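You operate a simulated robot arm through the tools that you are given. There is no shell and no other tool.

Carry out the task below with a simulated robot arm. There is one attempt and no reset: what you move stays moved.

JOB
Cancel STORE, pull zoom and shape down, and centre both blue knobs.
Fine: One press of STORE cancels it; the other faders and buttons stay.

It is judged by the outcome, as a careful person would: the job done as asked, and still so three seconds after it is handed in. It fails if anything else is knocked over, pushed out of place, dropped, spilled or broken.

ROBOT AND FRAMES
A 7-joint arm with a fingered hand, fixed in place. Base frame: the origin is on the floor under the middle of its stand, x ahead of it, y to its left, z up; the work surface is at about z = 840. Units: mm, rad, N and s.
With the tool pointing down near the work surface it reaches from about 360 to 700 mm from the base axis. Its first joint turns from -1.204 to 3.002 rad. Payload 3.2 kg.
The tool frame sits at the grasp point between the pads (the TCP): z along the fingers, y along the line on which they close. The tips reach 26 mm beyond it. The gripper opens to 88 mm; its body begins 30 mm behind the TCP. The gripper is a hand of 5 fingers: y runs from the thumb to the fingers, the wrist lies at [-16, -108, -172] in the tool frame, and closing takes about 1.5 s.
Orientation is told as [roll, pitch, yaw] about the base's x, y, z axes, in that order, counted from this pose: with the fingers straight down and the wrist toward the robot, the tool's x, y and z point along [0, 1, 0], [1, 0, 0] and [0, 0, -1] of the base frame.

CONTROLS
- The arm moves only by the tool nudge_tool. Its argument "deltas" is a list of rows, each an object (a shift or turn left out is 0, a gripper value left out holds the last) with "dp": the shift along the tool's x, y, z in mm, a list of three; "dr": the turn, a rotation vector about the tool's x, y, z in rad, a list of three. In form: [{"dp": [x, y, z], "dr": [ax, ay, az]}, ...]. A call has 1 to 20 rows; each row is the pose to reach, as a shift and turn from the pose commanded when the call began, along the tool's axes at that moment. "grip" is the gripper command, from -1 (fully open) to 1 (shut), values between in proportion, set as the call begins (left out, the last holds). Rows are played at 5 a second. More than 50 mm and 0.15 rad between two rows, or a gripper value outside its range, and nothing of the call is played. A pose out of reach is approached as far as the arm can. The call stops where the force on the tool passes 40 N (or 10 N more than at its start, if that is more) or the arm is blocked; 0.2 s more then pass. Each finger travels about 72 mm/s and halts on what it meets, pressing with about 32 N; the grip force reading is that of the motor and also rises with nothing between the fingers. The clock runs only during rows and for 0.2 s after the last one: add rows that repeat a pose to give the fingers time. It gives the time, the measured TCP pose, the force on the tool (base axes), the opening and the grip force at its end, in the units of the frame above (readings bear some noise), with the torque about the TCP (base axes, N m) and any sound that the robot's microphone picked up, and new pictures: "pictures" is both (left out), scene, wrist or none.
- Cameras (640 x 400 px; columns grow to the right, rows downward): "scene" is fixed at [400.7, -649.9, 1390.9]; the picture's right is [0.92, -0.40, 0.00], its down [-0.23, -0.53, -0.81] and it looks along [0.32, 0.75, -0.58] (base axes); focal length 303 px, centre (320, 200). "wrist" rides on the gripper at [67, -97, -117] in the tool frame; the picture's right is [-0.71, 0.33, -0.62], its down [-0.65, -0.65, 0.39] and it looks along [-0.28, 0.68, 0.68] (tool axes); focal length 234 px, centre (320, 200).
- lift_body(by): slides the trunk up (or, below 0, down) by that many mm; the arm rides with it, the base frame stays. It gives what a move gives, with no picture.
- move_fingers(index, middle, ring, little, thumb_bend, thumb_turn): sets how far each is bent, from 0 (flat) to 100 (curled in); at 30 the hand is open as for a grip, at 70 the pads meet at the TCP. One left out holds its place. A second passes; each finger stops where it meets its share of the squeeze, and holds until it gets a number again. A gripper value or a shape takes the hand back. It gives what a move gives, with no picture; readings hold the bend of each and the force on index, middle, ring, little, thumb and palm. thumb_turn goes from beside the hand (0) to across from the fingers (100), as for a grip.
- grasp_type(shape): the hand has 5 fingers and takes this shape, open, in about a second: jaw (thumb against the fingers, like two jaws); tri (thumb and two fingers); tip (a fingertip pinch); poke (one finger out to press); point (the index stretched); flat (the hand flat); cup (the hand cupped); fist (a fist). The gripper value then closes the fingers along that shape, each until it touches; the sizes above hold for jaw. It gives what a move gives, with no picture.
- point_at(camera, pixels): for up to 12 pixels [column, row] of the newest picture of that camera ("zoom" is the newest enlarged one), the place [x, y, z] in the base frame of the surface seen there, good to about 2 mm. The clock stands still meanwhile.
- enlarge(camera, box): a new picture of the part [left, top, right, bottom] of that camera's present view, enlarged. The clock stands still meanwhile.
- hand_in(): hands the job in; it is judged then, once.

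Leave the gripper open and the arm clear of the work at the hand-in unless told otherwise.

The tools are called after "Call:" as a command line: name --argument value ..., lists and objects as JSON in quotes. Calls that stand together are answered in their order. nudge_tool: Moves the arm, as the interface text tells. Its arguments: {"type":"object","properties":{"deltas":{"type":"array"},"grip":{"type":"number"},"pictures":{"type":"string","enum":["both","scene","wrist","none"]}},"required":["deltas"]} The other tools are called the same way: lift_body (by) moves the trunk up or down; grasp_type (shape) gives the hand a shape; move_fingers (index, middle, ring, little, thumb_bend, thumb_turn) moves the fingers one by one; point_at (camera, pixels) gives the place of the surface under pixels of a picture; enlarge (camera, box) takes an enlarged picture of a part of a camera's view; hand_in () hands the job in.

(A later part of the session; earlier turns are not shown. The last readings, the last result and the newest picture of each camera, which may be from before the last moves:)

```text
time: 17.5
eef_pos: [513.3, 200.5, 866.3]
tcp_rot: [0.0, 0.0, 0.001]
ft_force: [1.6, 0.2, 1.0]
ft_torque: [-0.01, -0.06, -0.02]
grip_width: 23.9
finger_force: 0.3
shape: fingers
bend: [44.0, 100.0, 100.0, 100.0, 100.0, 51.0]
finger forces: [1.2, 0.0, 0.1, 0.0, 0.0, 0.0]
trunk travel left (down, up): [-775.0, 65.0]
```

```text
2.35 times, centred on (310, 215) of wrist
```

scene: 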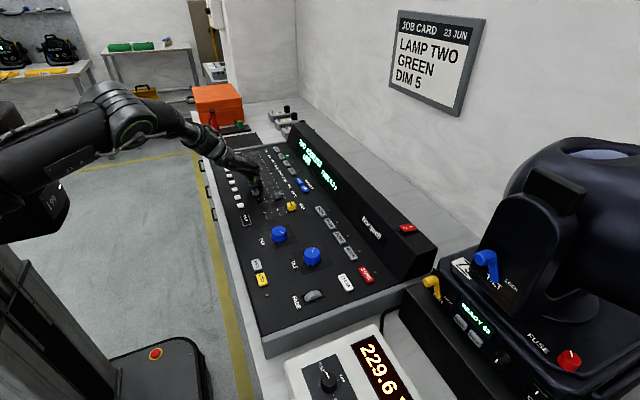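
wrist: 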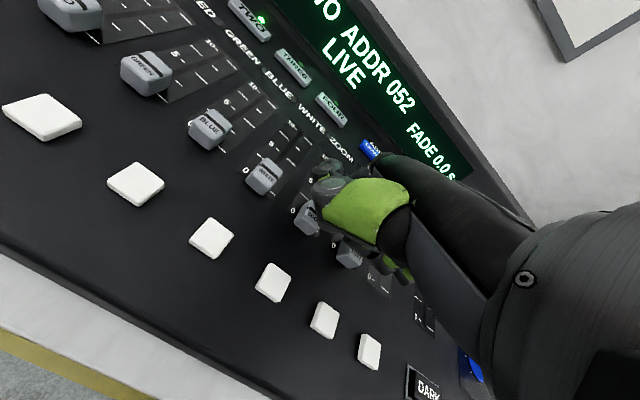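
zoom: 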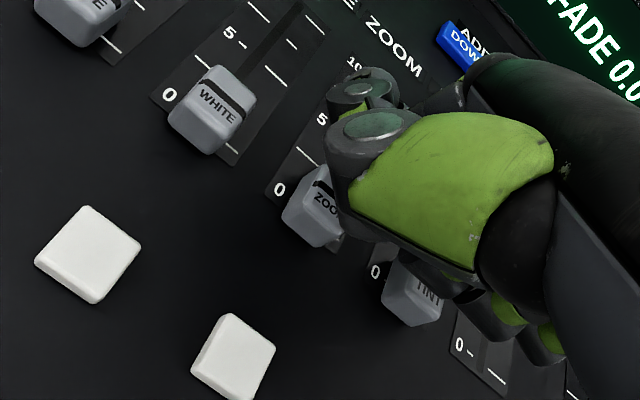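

The force is still low at about 1.6 N, so the end stop isn't reached yet. I'll push further in 1 mm steps.

Call:
nudge_tool --deltas '[{"dp": [0, -1, 0]}, {"dp": [0, -2, 0]}, {"dp": [0, -3, 0]}]' --pictures "wrist"

Call:
enlarge --camera "wrist" --box '[220, 130, 400, 300]'

```text
time: 18.3
eef_pos: [510.3, 199.8, 866.6]
tcp_rot: [0.0, 0.0, 0.001]
ft_force: [1.9, 0.0, 2.0]
ft_torque: [0.03, -0.04, -0.03]
grip_width: 24.0
finger_force: 1.1
shape: fingers
bend: [43.0, 100.0, 100.0, 100.0, 100.0, 51.0]
finger forces: [2.8, 0.0, 0.1, 0.0, 0.0, 0.0]
trunk travel left (down, up): [-775.0, 65.0]
```

wrist: 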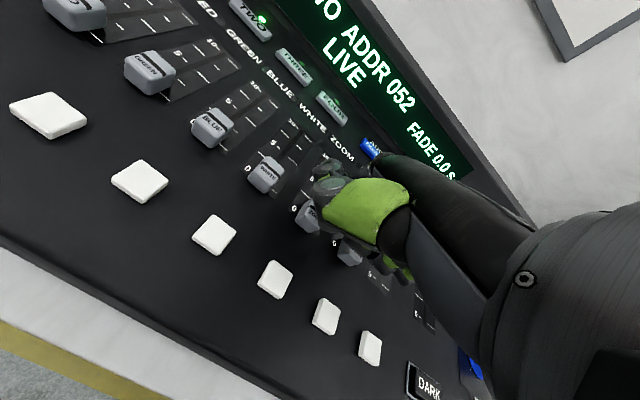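

```text
2.35 times, centred on (310, 215) of wrist
```

zoom: 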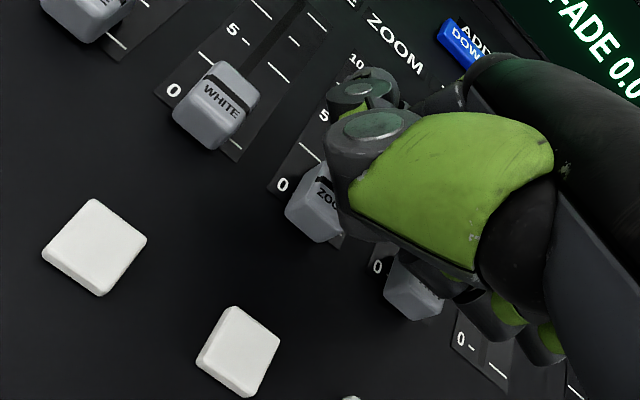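

The index bend has slipped from 45 to 43 with about 3 N on it, which suggests the stop is near. I'll push 4 mm more to seat it.

Call:
nudge_tool --deltas '[{"dp": [0, -1, 0]}, {"dp": [0, -2, 0]}, {"dp": [0, -3, 0]}, {"dp": [0, -4, 0]}, {"dp": [0, -4, 0]}]' --pictures "wrist"

Call:
enlarge --camera "wrist" --box '[220, 130, 400, 300]'

```text
time: 19.5
eef_pos: [507.0, 199.2, 867.6]
tcp_rot: [-0.001, 0.002, 0.001]
ft_force: [5.8, 0.3, 1.3]
ft_torque: [0.01, -0.09, -0.07]
grip_width: 23.6
finger_force: 2.4
shape: fingers
bend: [41.0, 100.0, 100.0, 100.0, 100.0, 51.0]
finger forces: [4.7, 0.0, 0.0, 0.0, 0.0, 0.1]
trunk travel left (down, up): [-775.0, 65.0]
```

wrist: 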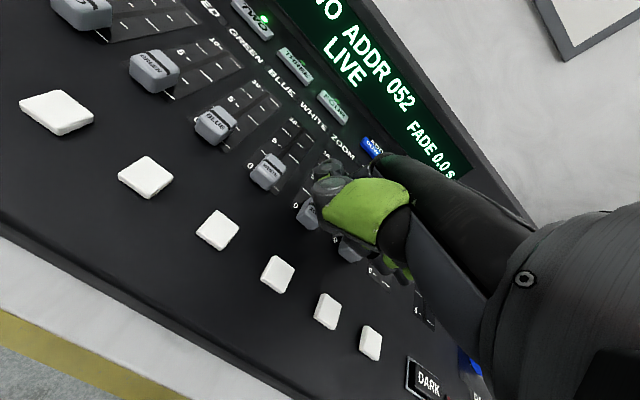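

```text
2.35 times, centred on (310, 215) of wrist
```

zoom: 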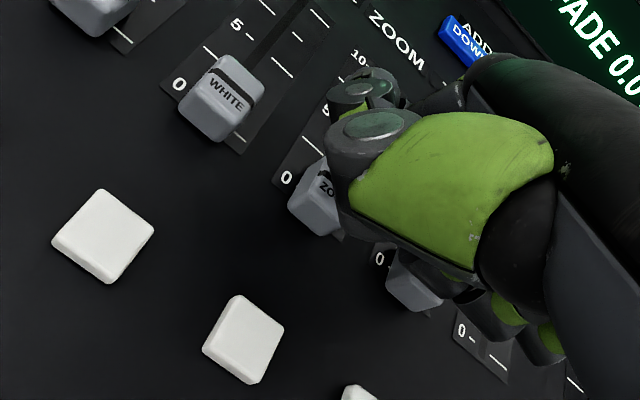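

Force has risen to about 6 N with no further cap movement, so it is at the stop. I'll back away along +x, lift, and check ZOOM's position.

Call:
nudge_tool --deltas '[{"dp": [0, 8, 0]}, {"dp": [0, 18, 0]}, {"dp": [0, 22, -25]}, {"dp": [0, 40, -60]}, {"dp": [0, 70, -80]}, {"dp": [0, 88, -100]}, {"dp": [0, 88, -100]}]'

Call:
enlarge --camera "scene" --box '[230, 155, 294, 205]'

Call:
enlarge --camera "wrist" --box '[0, 150, 320, 400]'

```text
time: 21.1
eef_pos: [593.7, 200.4, 967.7]
tcp_rot: [0.0, 0.0, 0.001]
ft_force: [0.3, 0.1, -0.2]
ft_torque: [-0.01, -0.02, -0.03]
grip_width: 24.1
finger_force: 0.1
shape: fingers
bend: [45.0, 100.0, 100.0, 100.0, 100.0, 51.0]
finger forces: [0.0, 0.1, 0.0, 0.1, 0.0, 0.0]
trunk travel left (down, up): [-775.0, 65.0]
```

scene: 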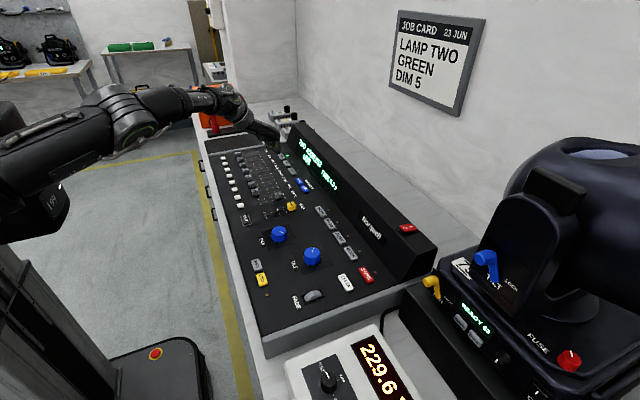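
wrist: 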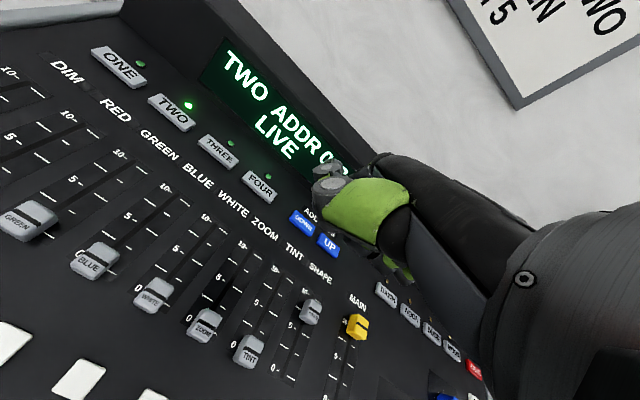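

```text
8.00 times, centred on (262, 180) of scene
```

zoom: 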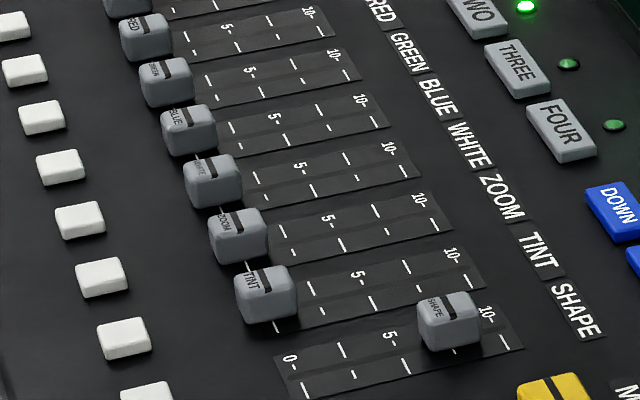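

```text
1.60 times, centred on (160, 275) of wrist
```

zoom: 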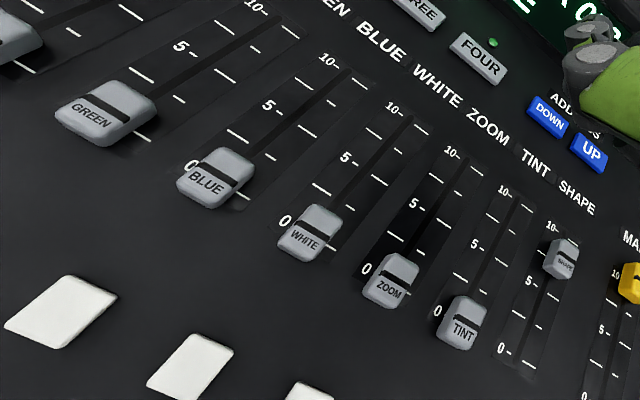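

ZOOM is at 0, in line with WHITE and TINT. Next is SHAPE at y≈116.5. I'll move across at height and descend beyond its far face.

Call:
nudge_tool --deltas '[{"dp": [-35, -1.5, 0]}, {"dp": [-70, -3, 0]}, {"dp": [-93.5, -3, 0]}, {"dp": [-93.5, -3, 40]}, {"dp": [-93.5, -3, 75]}, {"dp": [-93.5, -3, 90]}, {"dp": [-93.5, -3, 90]}]'

Call:
enlarge --camera "scene" --box '[256, 165, 320, 215]'

```text
time: 22.7
eef_pos: [590.8, 105.9, 877.6]
tcp_rot: [0.0, 0.001, 0.002]
ft_force: [0.3, -0.3, -0.7]
ft_torque: [0.0, 0.02, 0.03]
grip_width: 23.9
finger_force: 0.1
shape: fingers
bend: [45.0, 100.0, 100.0, 100.0, 100.0, 51.0]
finger forces: [0.0, 0.1, 0.0, 0.0, 0.0, 0.0]
trunk travel left (down, up): [-775.0, 65.0]
```

scene: 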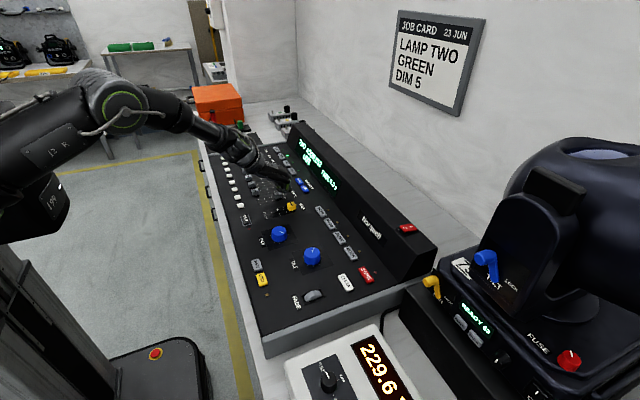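
wrist: 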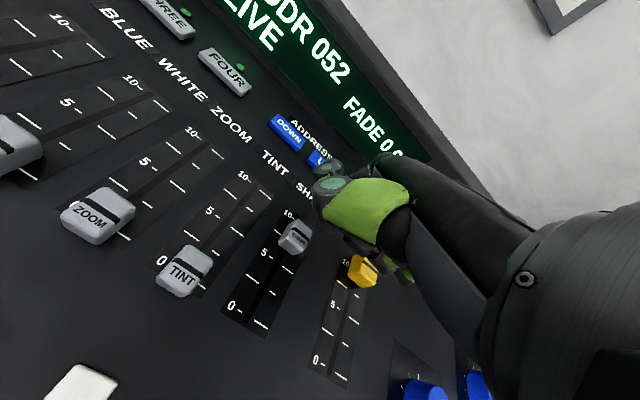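

```text
8.00 times, centred on (288, 190) of scene
```

zoom: 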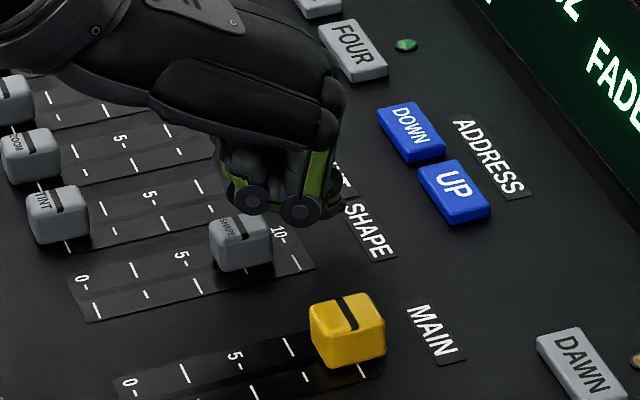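

The geometry is the same as it was for ZOOM. I'll lower 10 mm and draw the finger toward the robot to push SHAPE down.

Call:
nudge_tool --deltas '[{"dp": [0, 0, 5]}, {"dp": [0, 0, 10.5]}, {"dp": [0, -8, 10.5]}, {"dp": [0, -16, 10.5]}, {"dp": [0, -22, 10.5]}, {"dp": [0, -28, 10.5]}, {"dp": [0, -34, 10.5]}, {"dp": [0, -40, 10.5]}, {"dp": [0, -46, 10.5]}, {"dp": [0, -52, 10.5]}, {"dp": [0, -58, 10.5]}, {"dp": [0, -64, 10.5]}, {"dp": [0, -70, 10.5]}]'

Call:
enlarge --camera "scene" --box '[240, 165, 304, 215]'

```text
time: 25.5
eef_pos: [523.7, 99.5, 863.4]
tcp_rot: [0.007, 0.011, -0.021]
ft_force: [1.9, 0.6, 2.2]
ft_torque: [0.01, -0.11, -0.03]
grip_width: 23.4
finger_force: 1.1
shape: fingers
bend: [42.0, 100.0, 100.0, 100.0, 100.0, 51.0]
finger forces: [2.5, 0.1, 0.0, 0.0, 0.1, 0.0]
trunk travel left (down, up): [-775.0, 65.0]
```

scene: 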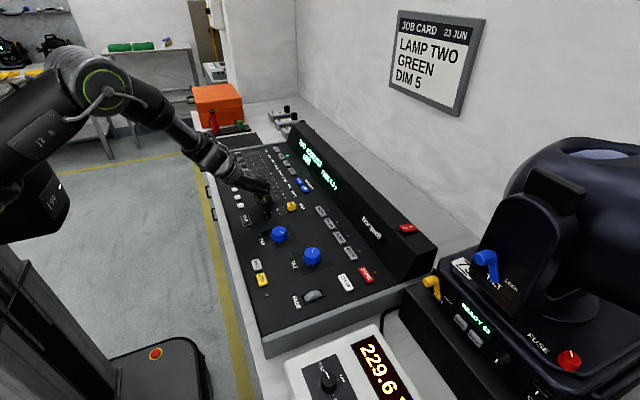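
wrist: 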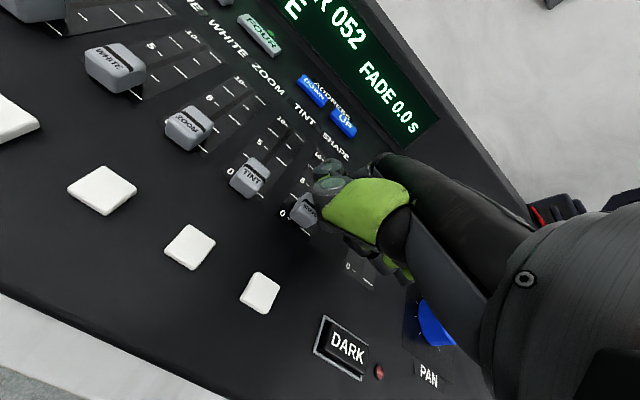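

```text
8.00 times, centred on (272, 190) of scene
```

zoom: 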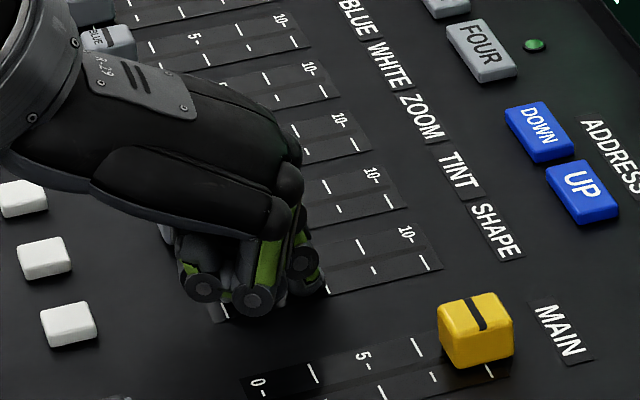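

The measured pose drifted from the command: y is 6 mm and z 4 mm low, though force is only 2 N. I'll hold still for a moment to see whether it is lag before pushing on.

Call:
nudge_tool --deltas '[{"dp": [0, 0, 0]}, {"dp": [0, 0, 0]}]' --pictures "wrist"

Call:
enlarge --camera "wrist" --box '[220, 130, 400, 300]'

```text
time: 26.1
eef_pos: [522.4, 101.0, 866.2]
tcp_rot: [0.012, 0.009, -0.017]
ft_force: [-0.3, -0.6, -0.4]
ft_torque: [-0.03, 0.02, 0.02]
grip_width: 24.0
finger_force: 0.0
shape: fingers
bend: [45.0, 100.0, 100.0, 100.0, 100.0, 51.0]
finger forces: [0.1, 0.0, 0.0, 0.0, 0.0, 0.0]
trunk travel left (down, up): [-775.0, 65.0]
```

wrist: 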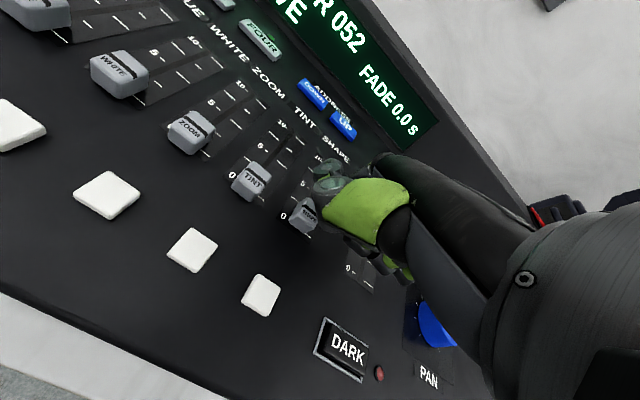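

```text
2.35 times, centred on (310, 215) of wrist
```

zoom: 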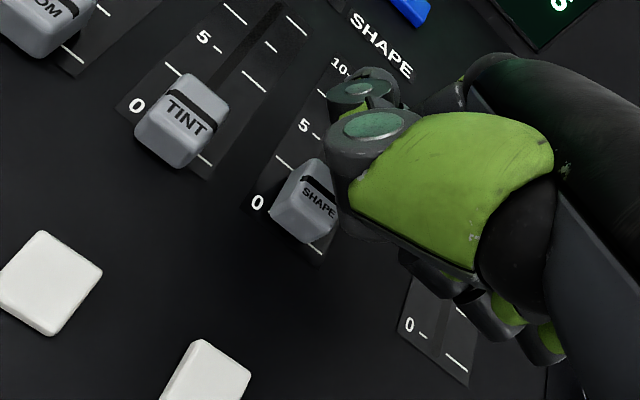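

It's recovering, so this was lag while the arm reconfigured. SHAPE is nearly down. I'll wait a bit longer, then push the last stretch slowly.

Call:
nudge_tool --deltas '[{"dp": [0, 0, 0]}, {"dp": [0, 0, 0]}, {"dp": [0, -2, 0]}, {"dp": [0, -4, 0]}, {"dp": [0, -6, 0]}, {"dp": [0, -8, 0]}]' --pictures "wrist"

Call:
enlarge --camera "wrist" --box '[220, 130, 400, 300]'

```text
time: 27.5
eef_pos: [516.5, 99.7, 863.9]
tcp_rot: [0.009, 0.015, -0.022]
ft_force: [1.8, 0.2, 2.0]
ft_torque: [0.06, -0.12, 0.01]
grip_width: 23.6
finger_force: 1.1
shape: fingers
bend: [42.0, 100.0, 100.0, 100.0, 100.0, 51.0]
finger forces: [2.6, 0.0, 0.0, 0.0, 0.1, 0.0]
trunk travel left (down, up): [-775.0, 65.0]
```

wrist: 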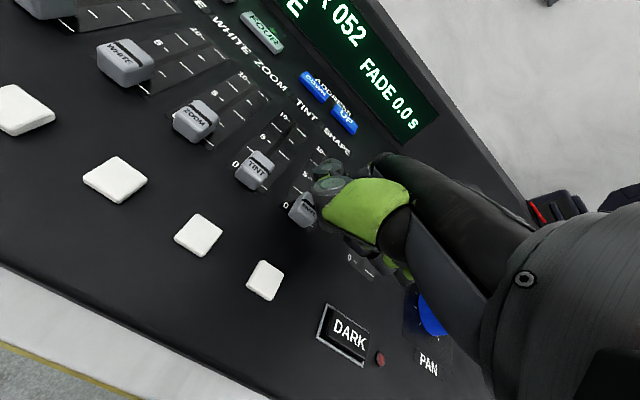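

```text
2.35 times, centred on (310, 215) of wrist
```

zoom: 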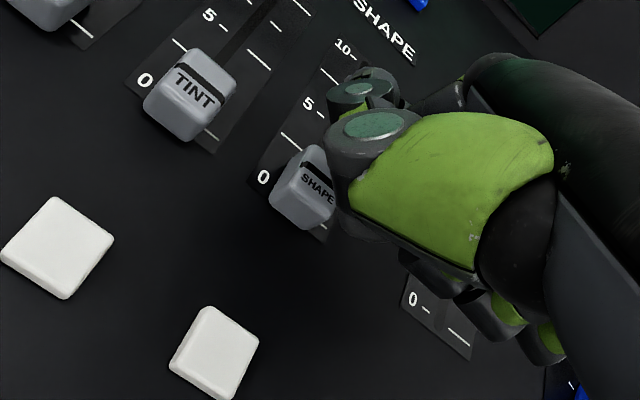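

SHAPE is close to 0. The fingertip is dipping toward the panel, so I'll raise it 3 mm and shift 4 mm in +y to stay centred, then finish the push to the stop.

Call:
nudge_tool --deltas '[{"dp": [2, 0, -3]}, {"dp": [4, 0, -3]}, {"dp": [4, -2, -3]}, {"dp": [4, -4, -3]}, {"dp": [4, -6, -3]}, {"dp": [4, -6, -3]}]' --pictures "wrist"

Call:
enlarge --camera "wrist" --box '[220, 130, 400, 300]'

```text
time: 28.9
eef_pos: [511.2, 101.6, 866.4]
tcp_rot: [0.009, 0.016, -0.028]
ft_force: [2.3, 0.3, -0.5]
ft_torque: [-0.04, -0.04, -0.01]
grip_width: 24.0
finger_force: 1.3
shape: fingers
bend: [43.0, 100.0, 100.0, 100.0, 100.0, 51.0]
finger forces: [1.9, 0.0, 0.1, 0.1, 0.1, 0.0]
trunk travel left (down, up): [-775.0, 65.0]
```

wrist: 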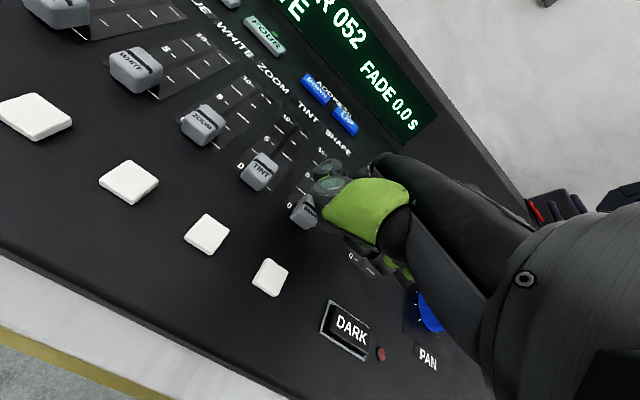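

```text
2.35 times, centred on (310, 215) of wrist
```

zoom: 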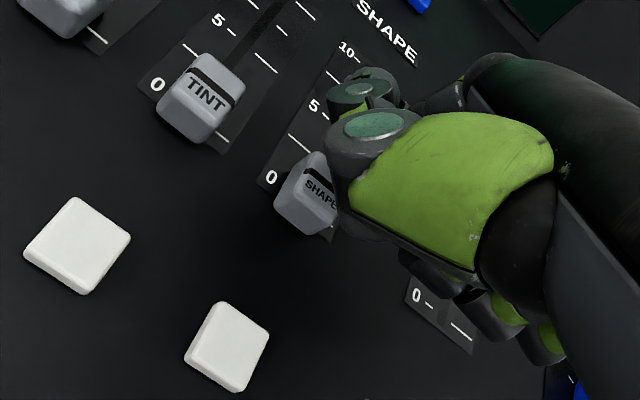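

A little more to make sure it reaches the stop: another 6 mm, watching for the force to rise.

Call:
nudge_tool --deltas '[{"dp": [0, -2, 0]}, {"dp": [0, -4, 0]}, {"dp": [0, -6, 0]}, {"dp": [0, -6, 0]}]' --pictures "wrist"

Call:
enlarge --camera "wrist" --box '[220, 130, 400, 300]'

```text
time: 29.9
eef_pos: [505.7, 102.2, 865.0]
tcp_rot: [0.014, 0.015, -0.029]
ft_force: [7.7, -0.4, 2.0]
ft_torque: [0.03, -0.11, -0.03]
grip_width: 23.6
finger_force: 3.0
shape: fingers
bend: [39.0, 100.0, 100.0, 100.0, 100.0, 51.0]
finger forces: [5.9, 0.0, 0.1, 0.0, 0.0, 0.0]
trunk travel left (down, up): [-775.0, 65.0]
```

wrist: 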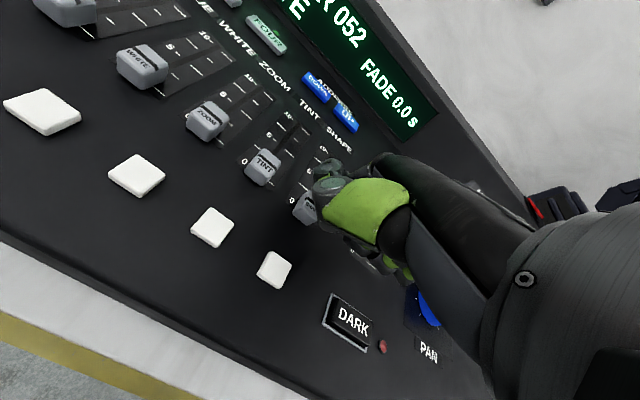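

```text
2.35 times, centred on (310, 215) of wrist
```

zoom: 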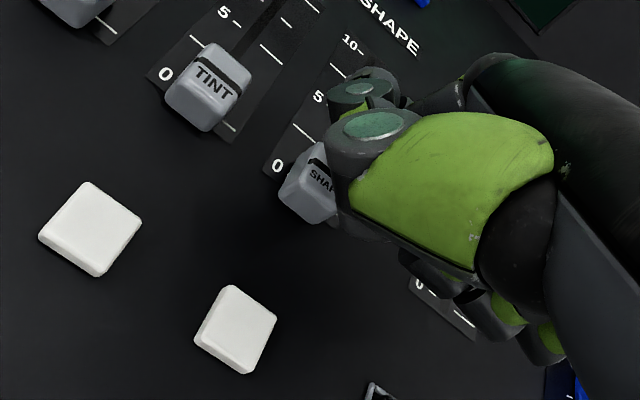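

At 7.7 N the cap is against its stop. I'll back off along +x, then lift clear and check.

Call:
nudge_tool --deltas '[{"dp": [0, 8, 0]}, {"dp": [0, 20, 0]}, {"dp": [0, 25, -30]}, {"dp": [0, 35, -70]}, {"dp": [0, 45, -110]}, {"dp": [0, 55, -150]}, {"dp": [0, 55, -150]}, {"dp": [0, 55, -150]}]'

Call:
enlarge --camera "scene" --box '[222, 150, 302, 212]'

```text
time: 31.7
eef_pos: [559.6, 103.8, 1024.8]
tcp_rot: [0.018, 0.002, -0.013]
ft_force: [-1.0, -0.5, -0.1]
ft_torque: [0.01, 0.0, 0.01]
grip_width: 23.9
finger_force: 0.1
shape: fingers
bend: [45.0, 100.0, 100.0, 100.0, 100.0, 51.0]
finger forces: [0.1, 0.0, 0.1, 0.1, 0.0, 0.1]
trunk travel left (down, up): [-775.0, 65.0]
```

scene: 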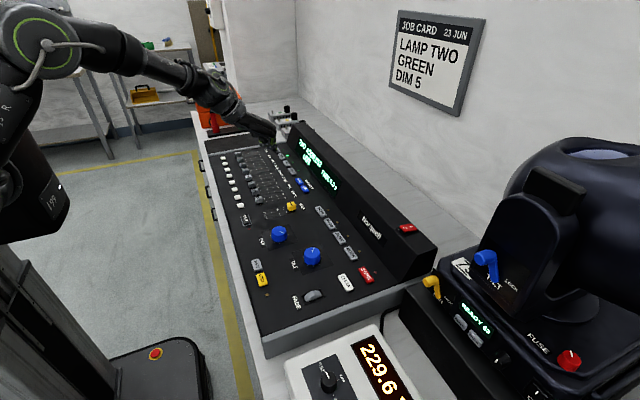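
wrist: 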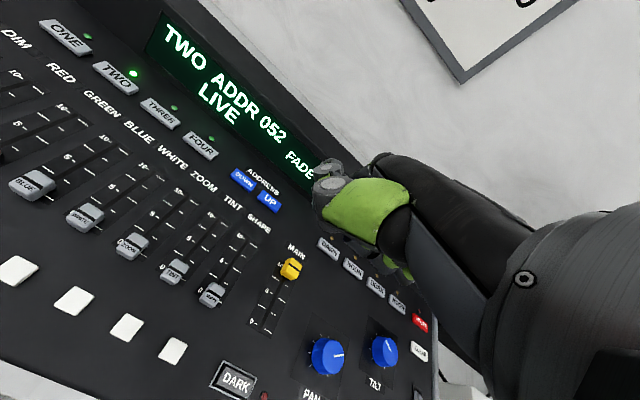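

```text
6.45 times, centred on (262, 181) of scene
```

zoom: 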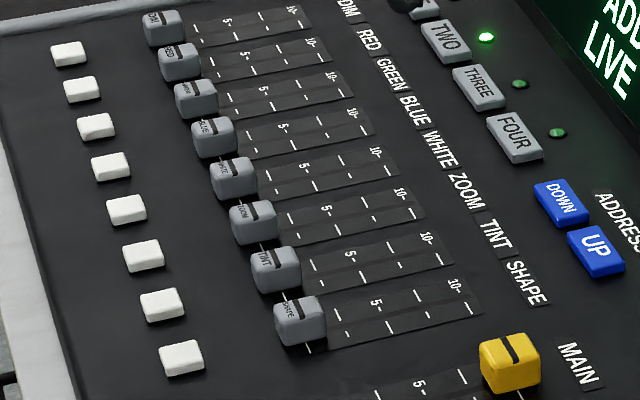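

Both ZOOM and SHAPE are at 0, level with TINT, and the others look unchanged. Now for the knobs. I'll take the tri shape (thumb and two fingers) and look at where its tips are.

Call:
grasp_type --shape "tri"

Call:
enlarge --camera "scene" --box '[196, 60, 308, 160]'

Call:
enlarge --camera "wrist" --box '[160, 80, 480, 360]'

```text
time: 32.6
eef_pos: [559.1, 106.2, 1027.9]
tcp_rot: [0.019, 0.0, -0.011]
ft_force: [-0.1, -0.1, 0.3]
ft_torque: [0.02, -0.01, 0.0]
grip_width: 87.6
finger_force: 0.0
shape: tri
bend: [30.0, 30.0, 99.0, 99.0, 30.0, 97.0]
finger forces: [0.0, 0.0, 0.0, 0.0, 0.1, 0.1]
trunk travel left (down, up): [-775.0, 65.0]
```

```text
4.00 times, centred on (252, 110) of scene
```

zoom: 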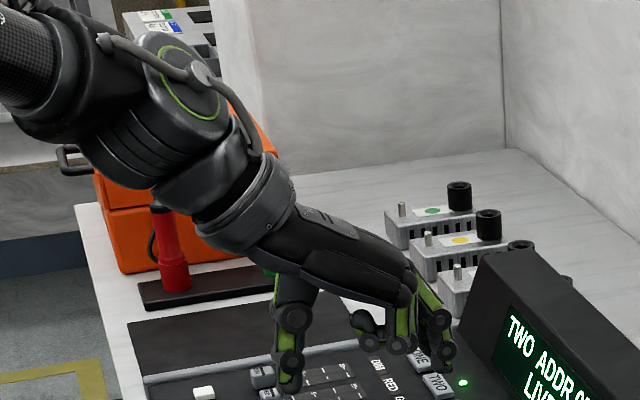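

```text
1.43 times, centred on (320, 220) of wrist
```

zoom: 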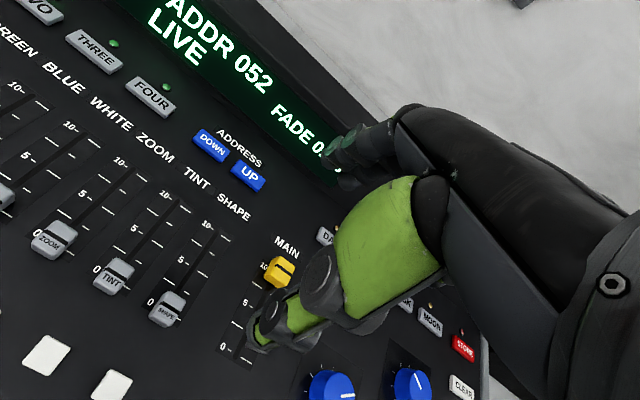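

Call:
enlarge --camera "scene" --box '[236, 120, 300, 165]'

```text
8.89 times, centred on (268, 142) of scene
```

zoom: 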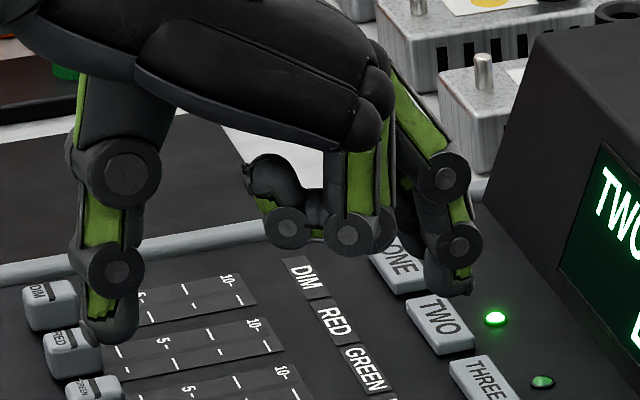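

Call:
point_at --camera "zoom" --pixels '[[108, 338], [130, 315], [118, 270], [450, 290], [462, 285], [430, 280], [460, 245], [120, 330], [90, 325], [445, 180], [125, 175], [345, 245]]'

```text
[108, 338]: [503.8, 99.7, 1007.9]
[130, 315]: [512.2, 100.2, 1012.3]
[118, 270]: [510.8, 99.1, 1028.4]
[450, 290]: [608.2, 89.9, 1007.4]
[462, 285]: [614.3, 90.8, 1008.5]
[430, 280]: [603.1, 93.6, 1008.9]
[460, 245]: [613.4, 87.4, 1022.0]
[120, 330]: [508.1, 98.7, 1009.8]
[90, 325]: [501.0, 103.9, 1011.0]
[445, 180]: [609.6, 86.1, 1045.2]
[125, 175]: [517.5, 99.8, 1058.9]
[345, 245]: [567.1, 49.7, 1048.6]
```

In tri, the thumb tip sits about 52 mm from the TCP on the near side and the two fingertips about 48 mm on the far side, reaching about 21 mm below it. I'll move above PAN at (541,-59) with yaw -30°, so I can turn it +60° through the middle of the wrist range.

Call:
nudge_tool --deltas '[{"dp": [-34, -3, 0], "dr": [0, 0, 0.105]}, {"dp": [-68, -6, 0], "dr": [0, 0, 0.21]}, {"dp": [-101, -9, 0], "dr": [0, 0, 0.314]}, {"dp": [-135, -12, 10], "dr": [0, 0, 0.419]}, {"dp": [-168.9, -14.8, 30], "dr": [0, 0, 0.524]}, {"dp": [-168.9, -14.8, 70], "dr": [0, 0, 0.524]}, {"dp": [-168.9, -14.8, 90], "dr": [0, 0, 0.524]}, {"dp": [-168.9, -14.8, 90], "dr": [0, 0, 0.524]}]'

Call:
enlarge --camera "scene" --box '[220, 170, 348, 280]'

```text
time: 34.4
eef_pos: [547.2, -64.7, 940.4]
tcp_rot: [0.06, 0.023, -0.565]
ft_force: [0.6, -0.1, 1.1]
ft_torque: [0.01, -0.02, 0.03]
grip_width: 87.5
finger_force: 0.1
shape: tri
bend: [30.0, 30.0, 99.0, 99.0, 30.0, 97.0]
finger forces: [0.0, 0.0, 0.1, 0.1, 0.0, 0.1]
trunk travel left (down, up): [-775.0, 65.0]
```

scene: 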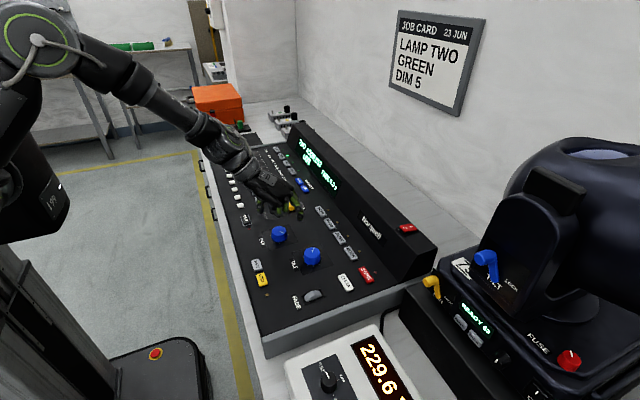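
wrist: 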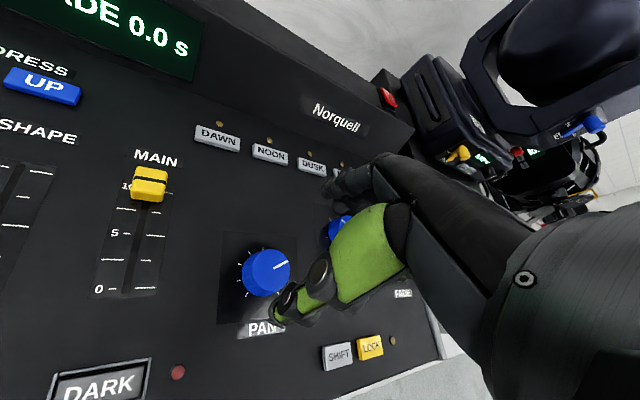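

```text
3.64 times, centred on (284, 225) of scene
```

zoom: 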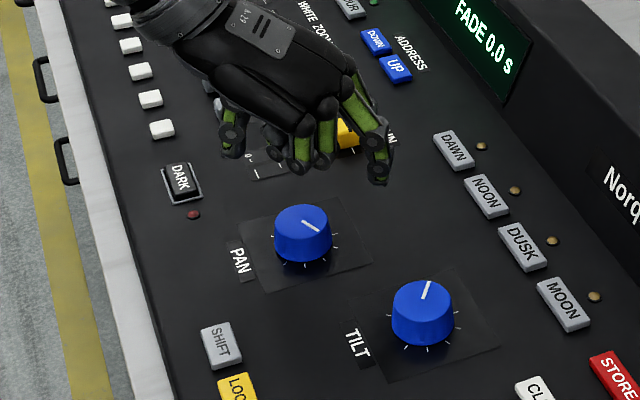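

The measured pose is off the command by about 6 mm, 10 mm in z and 0.06 rad, so some joint looks near its limit. I'll hold for a moment to see whether it converges, then rotate the yaw back a bit.

Call:
nudge_tool --deltas '[{"dp": [0, 0, 0]}, {"dp": [0, 0, 0]}, {"dp": [0, 0, 0]}]' --pictures "none"

Call:
nudge_tool --deltas '[{"dp": [0, 0, -10], "dr": [0, 0, -0.1]}, {"dp": [0, 0, -20], "dr": [0, 0, -0.2]}, {"dp": [0, 0, -20], "dr": [0, 0, -0.3]}, {"dp": [0, 0, -20], "dr": [0, 0, -0.3]}]' --pictures "none"

```text
time: 35.2
eef_pos: [546.7, -66.2, 937.9]
tcp_rot: [0.051, 0.03, -0.569]
ft_force: [-0.5, -0.7, -0.1]
ft_torque: [-0.01, 0.02, 0.0]
grip_width: 87.9
finger_force: 0.1
shape: tri
bend: [30.0, 30.0, 99.0, 99.0, 30.0, 97.0]
finger forces: [0.1, 0.1, 0.1, 0.0, 0.1, 0.1]
trunk travel left (down, up): [-775.0, 65.0]
```

```text
time: 36.2
eef_pos: [542.9, -59.5, 951.1]
tcp_rot: [0.012, 0.002, -0.231]
ft_force: [-0.3, -0.5, 1.1]
ft_torque: [0.0, 0.0, 0.03]
grip_width: 87.8
finger_force: 0.0
shape: tri
bend: [30.0, 30.0, 99.0, 99.0, 30.0, 97.0]
finger forces: [0.0, 0.0, 0.0, 0.0, 0.1, 0.1]
trunk travel left (down, up): [-775.0, 65.0]
```

At yaw -0.22 the arm tracks well. I'll find out how far the positive side goes here, at a safe height.

Call:
nudge_tool --deltas '[{"dp": [0, 0, 0], "dr": [0, 0, -0.13]}, {"dp": [0, 0, 0], "dr": [0, 0, -0.26]}, {"dp": [0, 0, 0], "dr": [0, 0, -0.39]}, {"dp": [0, 0, 0], "dr": [0, 0, -0.52]}, {"dp": [0, 0, 0], "dr": [0, 0, -0.52]}]' --pictures "none"

Call:
nudge_tool --deltas '[{"dp": [0, 0, 0], "dr": [0, 0, -0.13]}, {"dp": [0, 0, 0], "dr": [0, 0, -0.26]}, {"dp": [0, 0, 0], "dr": [0, 0, -0.39]}, {"dp": [0, 0, 0], "dr": [0, 0, -0.52]}, {"dp": [0, 0, 0], "dr": [0, 0, -0.52]}]' --pictures "both"

```text
time: 37.4
eef_pos: [541.9, -57.8, 949.6]
tcp_rot: [0.0, 0.0, 0.3]
ft_force: [-0.1, 0.2, -0.2]
ft_torque: [-0.04, -0.01, 0.02]
grip_width: 87.9
finger_force: 0.2
shape: tri
bend: [30.0, 30.0, 99.0, 99.0, 30.0, 97.0]
finger forces: [0.1, 0.0, 0.0, 0.1, 0.0, 0.1]
trunk travel left (down, up): [-775.0, 65.0]
```

```text
time: 38.6
eef_pos: [541.1, -57.1, 950.2]
tcp_rot: [0.0, 0.001, 0.817]
ft_force: [0.1, -0.2, -0.3]
ft_torque: [-0.03, -0.01, -0.01]
grip_width: 87.8
finger_force: 0.1
shape: tri
bend: [30.0, 30.0, 99.0, 99.0, 30.0, 97.0]
finger forces: [0.0, 0.0, 0.0, 0.1, 0.0, 0.0]
trunk travel left (down, up): [-775.0, 65.0]
```

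scene: 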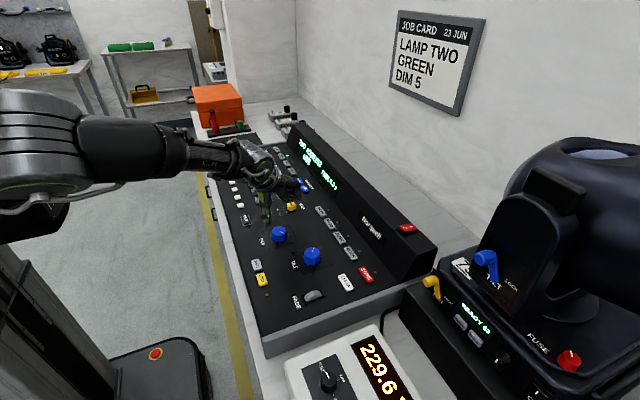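
wrist: 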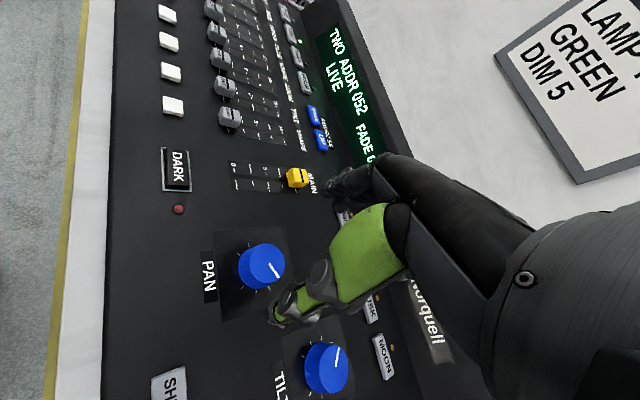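

Positive yaw tracks exactly, even at 0.82. So I'll grip PAN at yaw ≈ -0.15 and turn it to about +0.9, which is about 60°. First I'll test 0.92 quickly, then return to -0.15 and check the centring over PAN.

Call:
nudge_tool --deltas '[{"dp": [0, 0, 0], "dr": [0, 0, -0.11]}, {"dp": [0, 0, 0], "dr": [0, 0, -0.11]}]' --pictures "none"

Call:
nudge_tool --deltas '[{"dp": [0, 0, 0], "dr": [0, 0, 0.135]}, {"dp": [0, 0, 0], "dr": [0, 0, 0.27]}, {"dp": [0, 0, 0], "dr": [0, 0, 0.405]}, {"dp": [0, 0, 0], "dr": [0, 0, 0.54]}, {"dp": [0, 0, 0], "dr": [0, 0, 0.675]}, {"dp": [0, 0, 0], "dr": [0, 0, 0.81]}, {"dp": [0, 0, 0], "dr": [0, 0, 0.945]}, {"dp": [0, 0, 0], "dr": [0, 0, 1.076]}, {"dp": [0, 0, 30], "dr": [0, 0, 1.076]}, {"dp": [0, 0, 45], "dr": [0, 0, 1.076]}, {"dp": [0, 0, 45], "dr": [0, 0, 1.076]}]' --pictures "both"

Call:
enlarge --camera "scene" --box '[232, 170, 328, 260]'

```text
time: 39.2
eef_pos: [542.5, -58.4, 949.4]
tcp_rot: [0.0, 0.0, 0.927]
ft_force: [-0.3, 0.2, 0.8]
ft_torque: [-0.01, 0.03, 0.0]
grip_width: 87.9
finger_force: 0.1
shape: tri
bend: [30.0, 30.0, 99.0, 99.0, 30.0, 97.0]
finger forces: [0.1, 0.0, 0.1, 0.1, 0.1, 0.1]
trunk travel left (down, up): [-775.0, 65.0]
```

```text
time: 41.6
eef_pos: [546.9, -64.0, 912.5]
tcp_rot: [0.057, 0.006, -0.191]
ft_force: [-1.0, -0.3, 0.1]
ft_torque: [-0.01, 0.0, 0.01]
grip_width: 87.9
finger_force: 0.1
shape: tri
bend: [30.0, 30.0, 99.0, 99.0, 30.0, 97.0]
finger forces: [0.0, 0.0, 0.0, 0.1, 0.0, 0.1]
out of reach, approached as far as the arm can: row 10
trunk travel left (down, up): [-775.0, 65.0]
```

scene: 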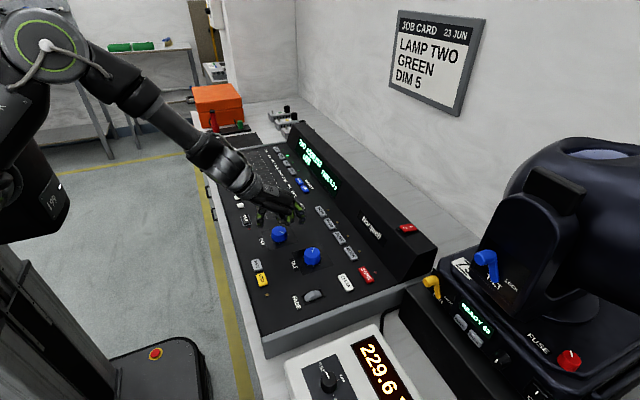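
wrist: 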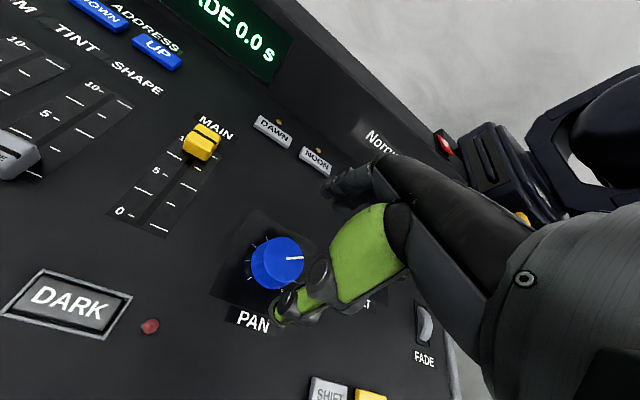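

```text
4.44 times, centred on (280, 215) of scene
```

zoom: 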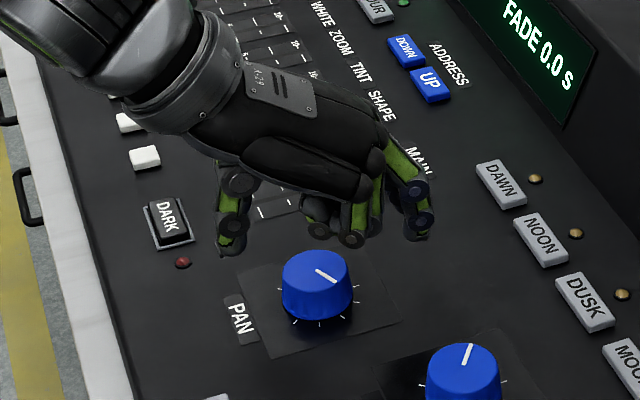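

At yaw -0.15 the arm runs out of reach low down, while positive yaw is fine. So I'll do each knob in two shorter turns using positive yaw angles. Now I'll go to yaw ≈ +0.2 at this height and check tracking.

Call:
nudge_tool --deltas '[{"dp": [0, 0, -15], "dr": [0, 0, -0.12]}, {"dp": [0, 0, -15], "dr": [0, 0, -0.24]}, {"dp": [0, 0, -15], "dr": [0, 0, -0.36]}, {"dp": [0, 0, -15], "dr": [0, 0, -0.36]}, {"dp": [0, 0, 0], "dr": [0, 0, -0.36]}, {"dp": [0, 0, 0], "dr": [0, 0, -0.36]}]' --pictures "both"

Call:
enlarge --camera "scene" --box '[232, 170, 328, 260]'

```text
time: 43.0
eef_pos: [541.8, -58.6, 906.0]
tcp_rot: [0.001, 0.0, 0.212]
ft_force: [-0.5, 0.0, 0.3]
ft_torque: [-0.03, -0.02, 0.01]
grip_width: 87.7
finger_force: 0.0
shape: tri
bend: [30.0, 30.0, 99.0, 99.0, 30.0, 97.0]
finger forces: [0.0, 0.0, 0.0, 0.0, 0.0, 0.0]
trunk travel left (down, up): [-775.0, 65.0]
```

scene: 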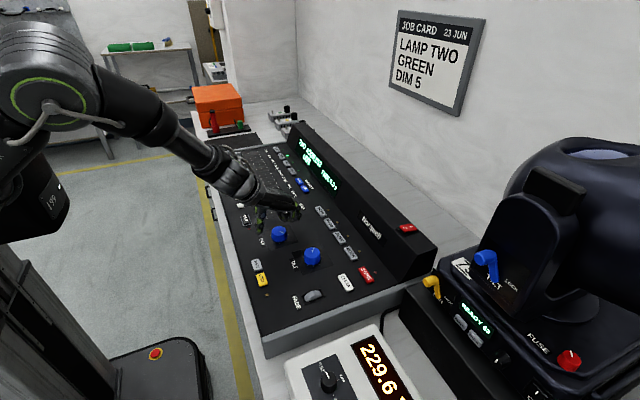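
wrist: 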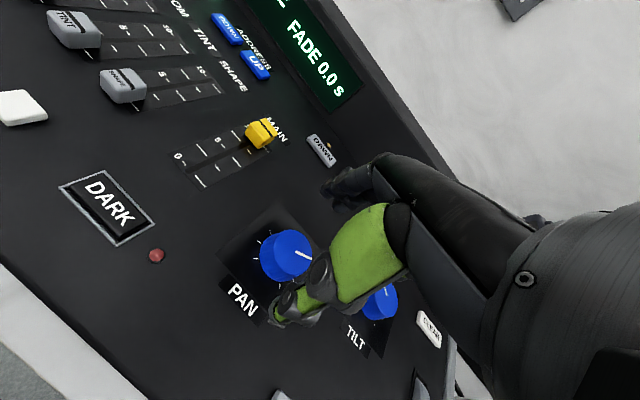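

```text
4.44 times, centred on (280, 215) of scene
```

zoom: 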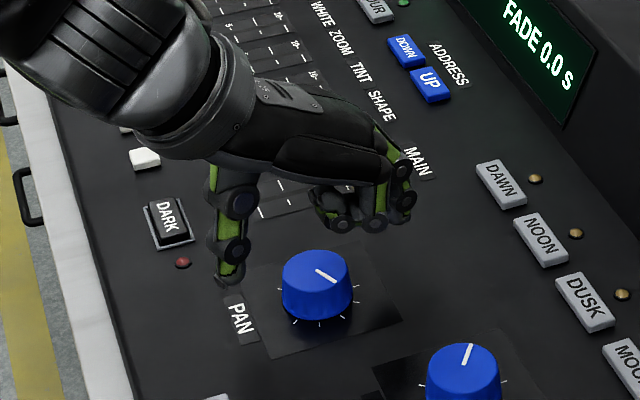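

At yaw 0.21 the arm tracks perfectly. I'll measure the thumb tip and fingertips in this zoom to confirm the grip line passes through the knob's centre.

Call:
point_at --camera "zoom" --pixels '[[228, 282], [218, 272], [240, 268], [233, 250], [400, 220], [398, 190], [405, 215], [316, 268], [338, 281], [316, 252], [285, 270], [350, 270]]'

Call:
enlarge --camera "wrist" --box '[220, 180, 380, 340]'

```text
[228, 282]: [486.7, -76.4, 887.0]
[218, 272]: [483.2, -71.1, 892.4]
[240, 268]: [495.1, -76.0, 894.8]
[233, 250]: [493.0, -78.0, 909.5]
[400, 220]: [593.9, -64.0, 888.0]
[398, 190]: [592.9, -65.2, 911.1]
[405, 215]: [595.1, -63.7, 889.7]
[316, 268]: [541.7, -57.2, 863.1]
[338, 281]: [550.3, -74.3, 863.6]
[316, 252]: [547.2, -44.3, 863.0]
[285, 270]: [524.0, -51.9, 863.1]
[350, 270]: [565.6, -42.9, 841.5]
```

```text
2.50 times, centred on (300, 260) of wrist
```

zoom: 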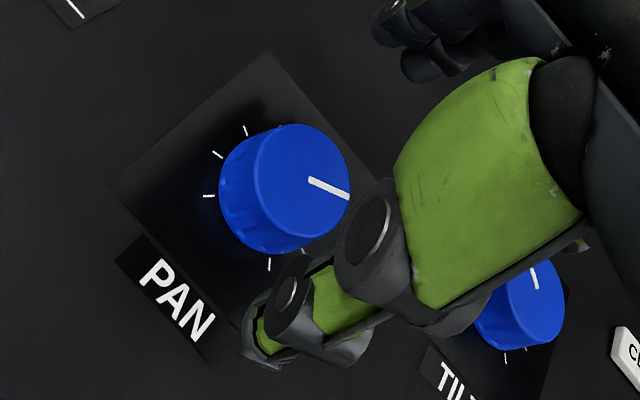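

The thumb line passes right through PAN's centre. I'll descend to TCP z≈869, which puts the tips about 5 mm above the panel, with the hand open.

Call:
nudge_tool --deltas '[{"dp": [0, 0, 18]}, {"dp": [0, 0, 36]}, {"dp": [0, 0, 36]}]' --pictures "both"

Call:
enlarge --camera "scene" --box '[232, 185, 328, 265]'

```text
time: 43.8
eef_pos: [540.2, -58.0, 869.1]
tcp_rot: [0.0, 0.0, 0.21]
ft_force: [0.2, -0.4, -0.4]
ft_torque: [0.02, 0.01, 0.03]
grip_width: 88.0
finger_force: 0.1
shape: tri
bend: [30.0, 30.0, 99.0, 99.0, 30.0, 97.0]
finger forces: [0.0, 0.0, 0.0, 0.0, 0.0, 0.0]
trunk travel left (down, up): [-775.0, 65.0]
```

scene: 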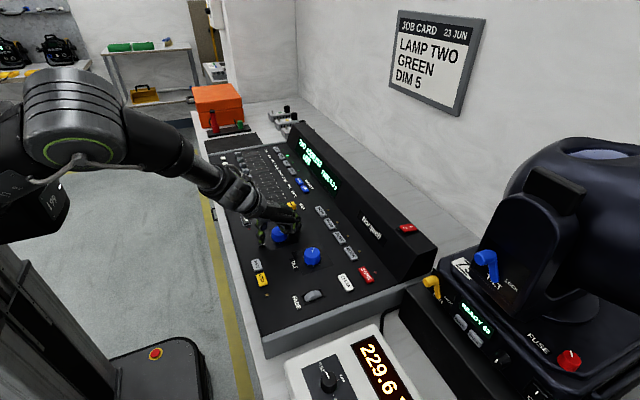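
wrist: 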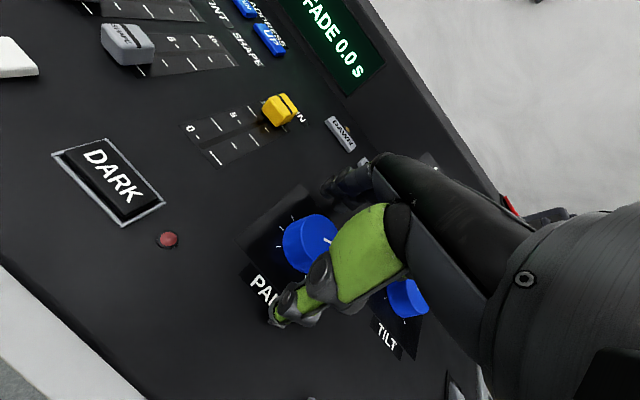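

```text
5.00 times, centred on (280, 225) of scene
```

zoom: 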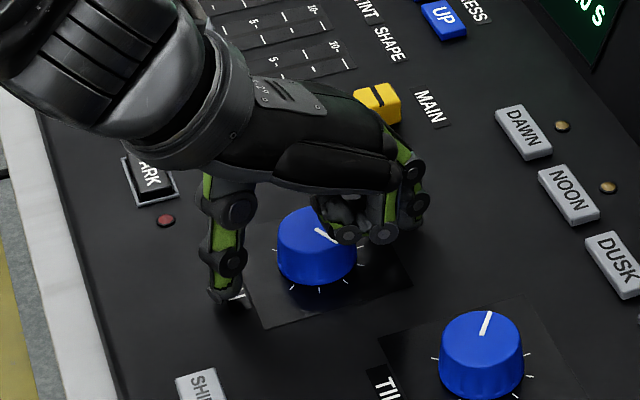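

The hand straddles PAN nicely. I'll close the grip on the knob and wait for contact.

Call:
nudge_tool --deltas '[{"dp": [0, 0, 0]}, {"dp": [0, 0, 0]}, {"dp": [0, 0, 0]}, {"dp": [0, 0, 0]}, {"dp": [0, 0, 0]}, {"dp": [0, 0, 0]}, {"dp": [0, 0, 0]}, {"dp": [0, 0, 0]}]' --grip 1 --pictures "both"

Call:
enlarge --camera "scene" --box '[232, 185, 328, 265]'

Call:
enlarge --camera "wrist" --box '[220, 170, 400, 340]'

```text
time: 45.6
eef_pos: [539.6, -58.1, 867.8]
tcp_rot: [-0.001, 0.0, 0.21]
ft_force: [-1.6, -0.5, -0.6]
ft_torque: [0.0, 0.05, -0.01]
grip_width: 31.9
finger_force: 31.9
shape: tri
bend: [56.0, 49.0, 100.0, 100.0, 40.0, 100.0]
finger forces: [13.4, 13.9, 0.0, 0.1, 29.1, 0.0]
trunk travel left (down, up): [-775.0, 65.0]
```

scene: 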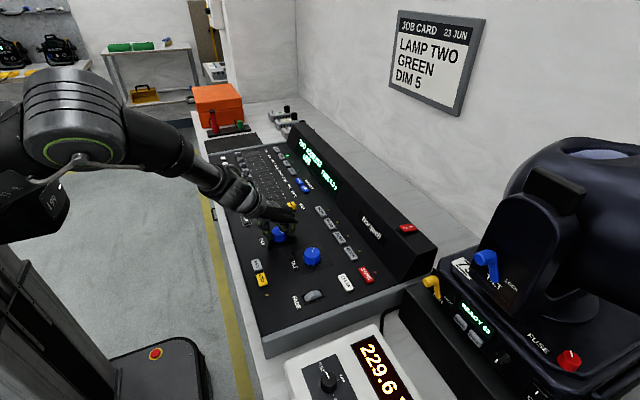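
wrist: 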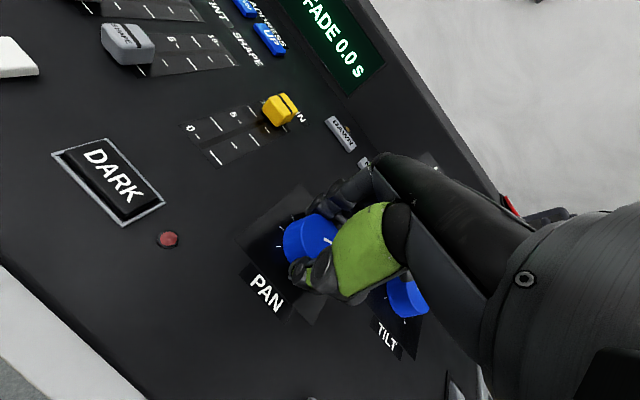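

```text
5.00 times, centred on (280, 225) of scene
```

zoom: 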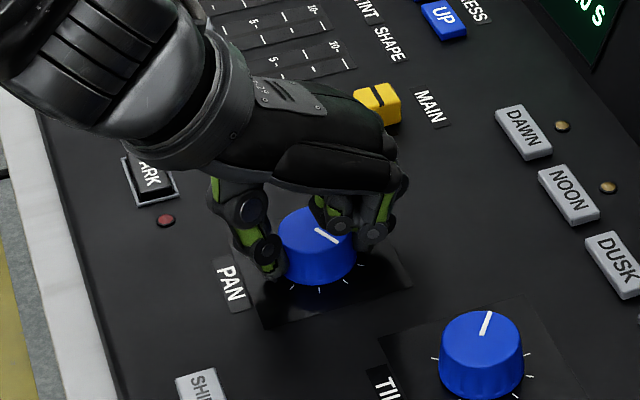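

```text
2.35 times, centred on (310, 255) of wrist
```

zoom: 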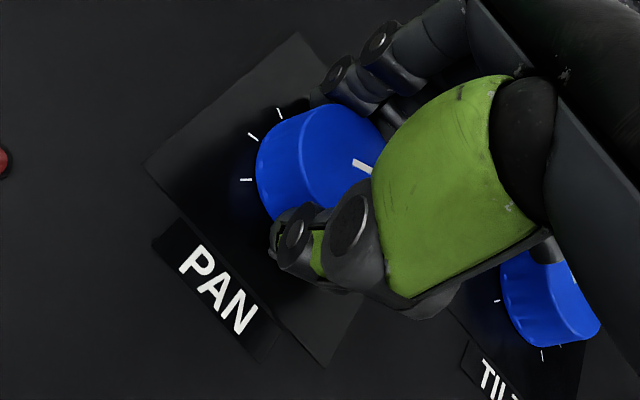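

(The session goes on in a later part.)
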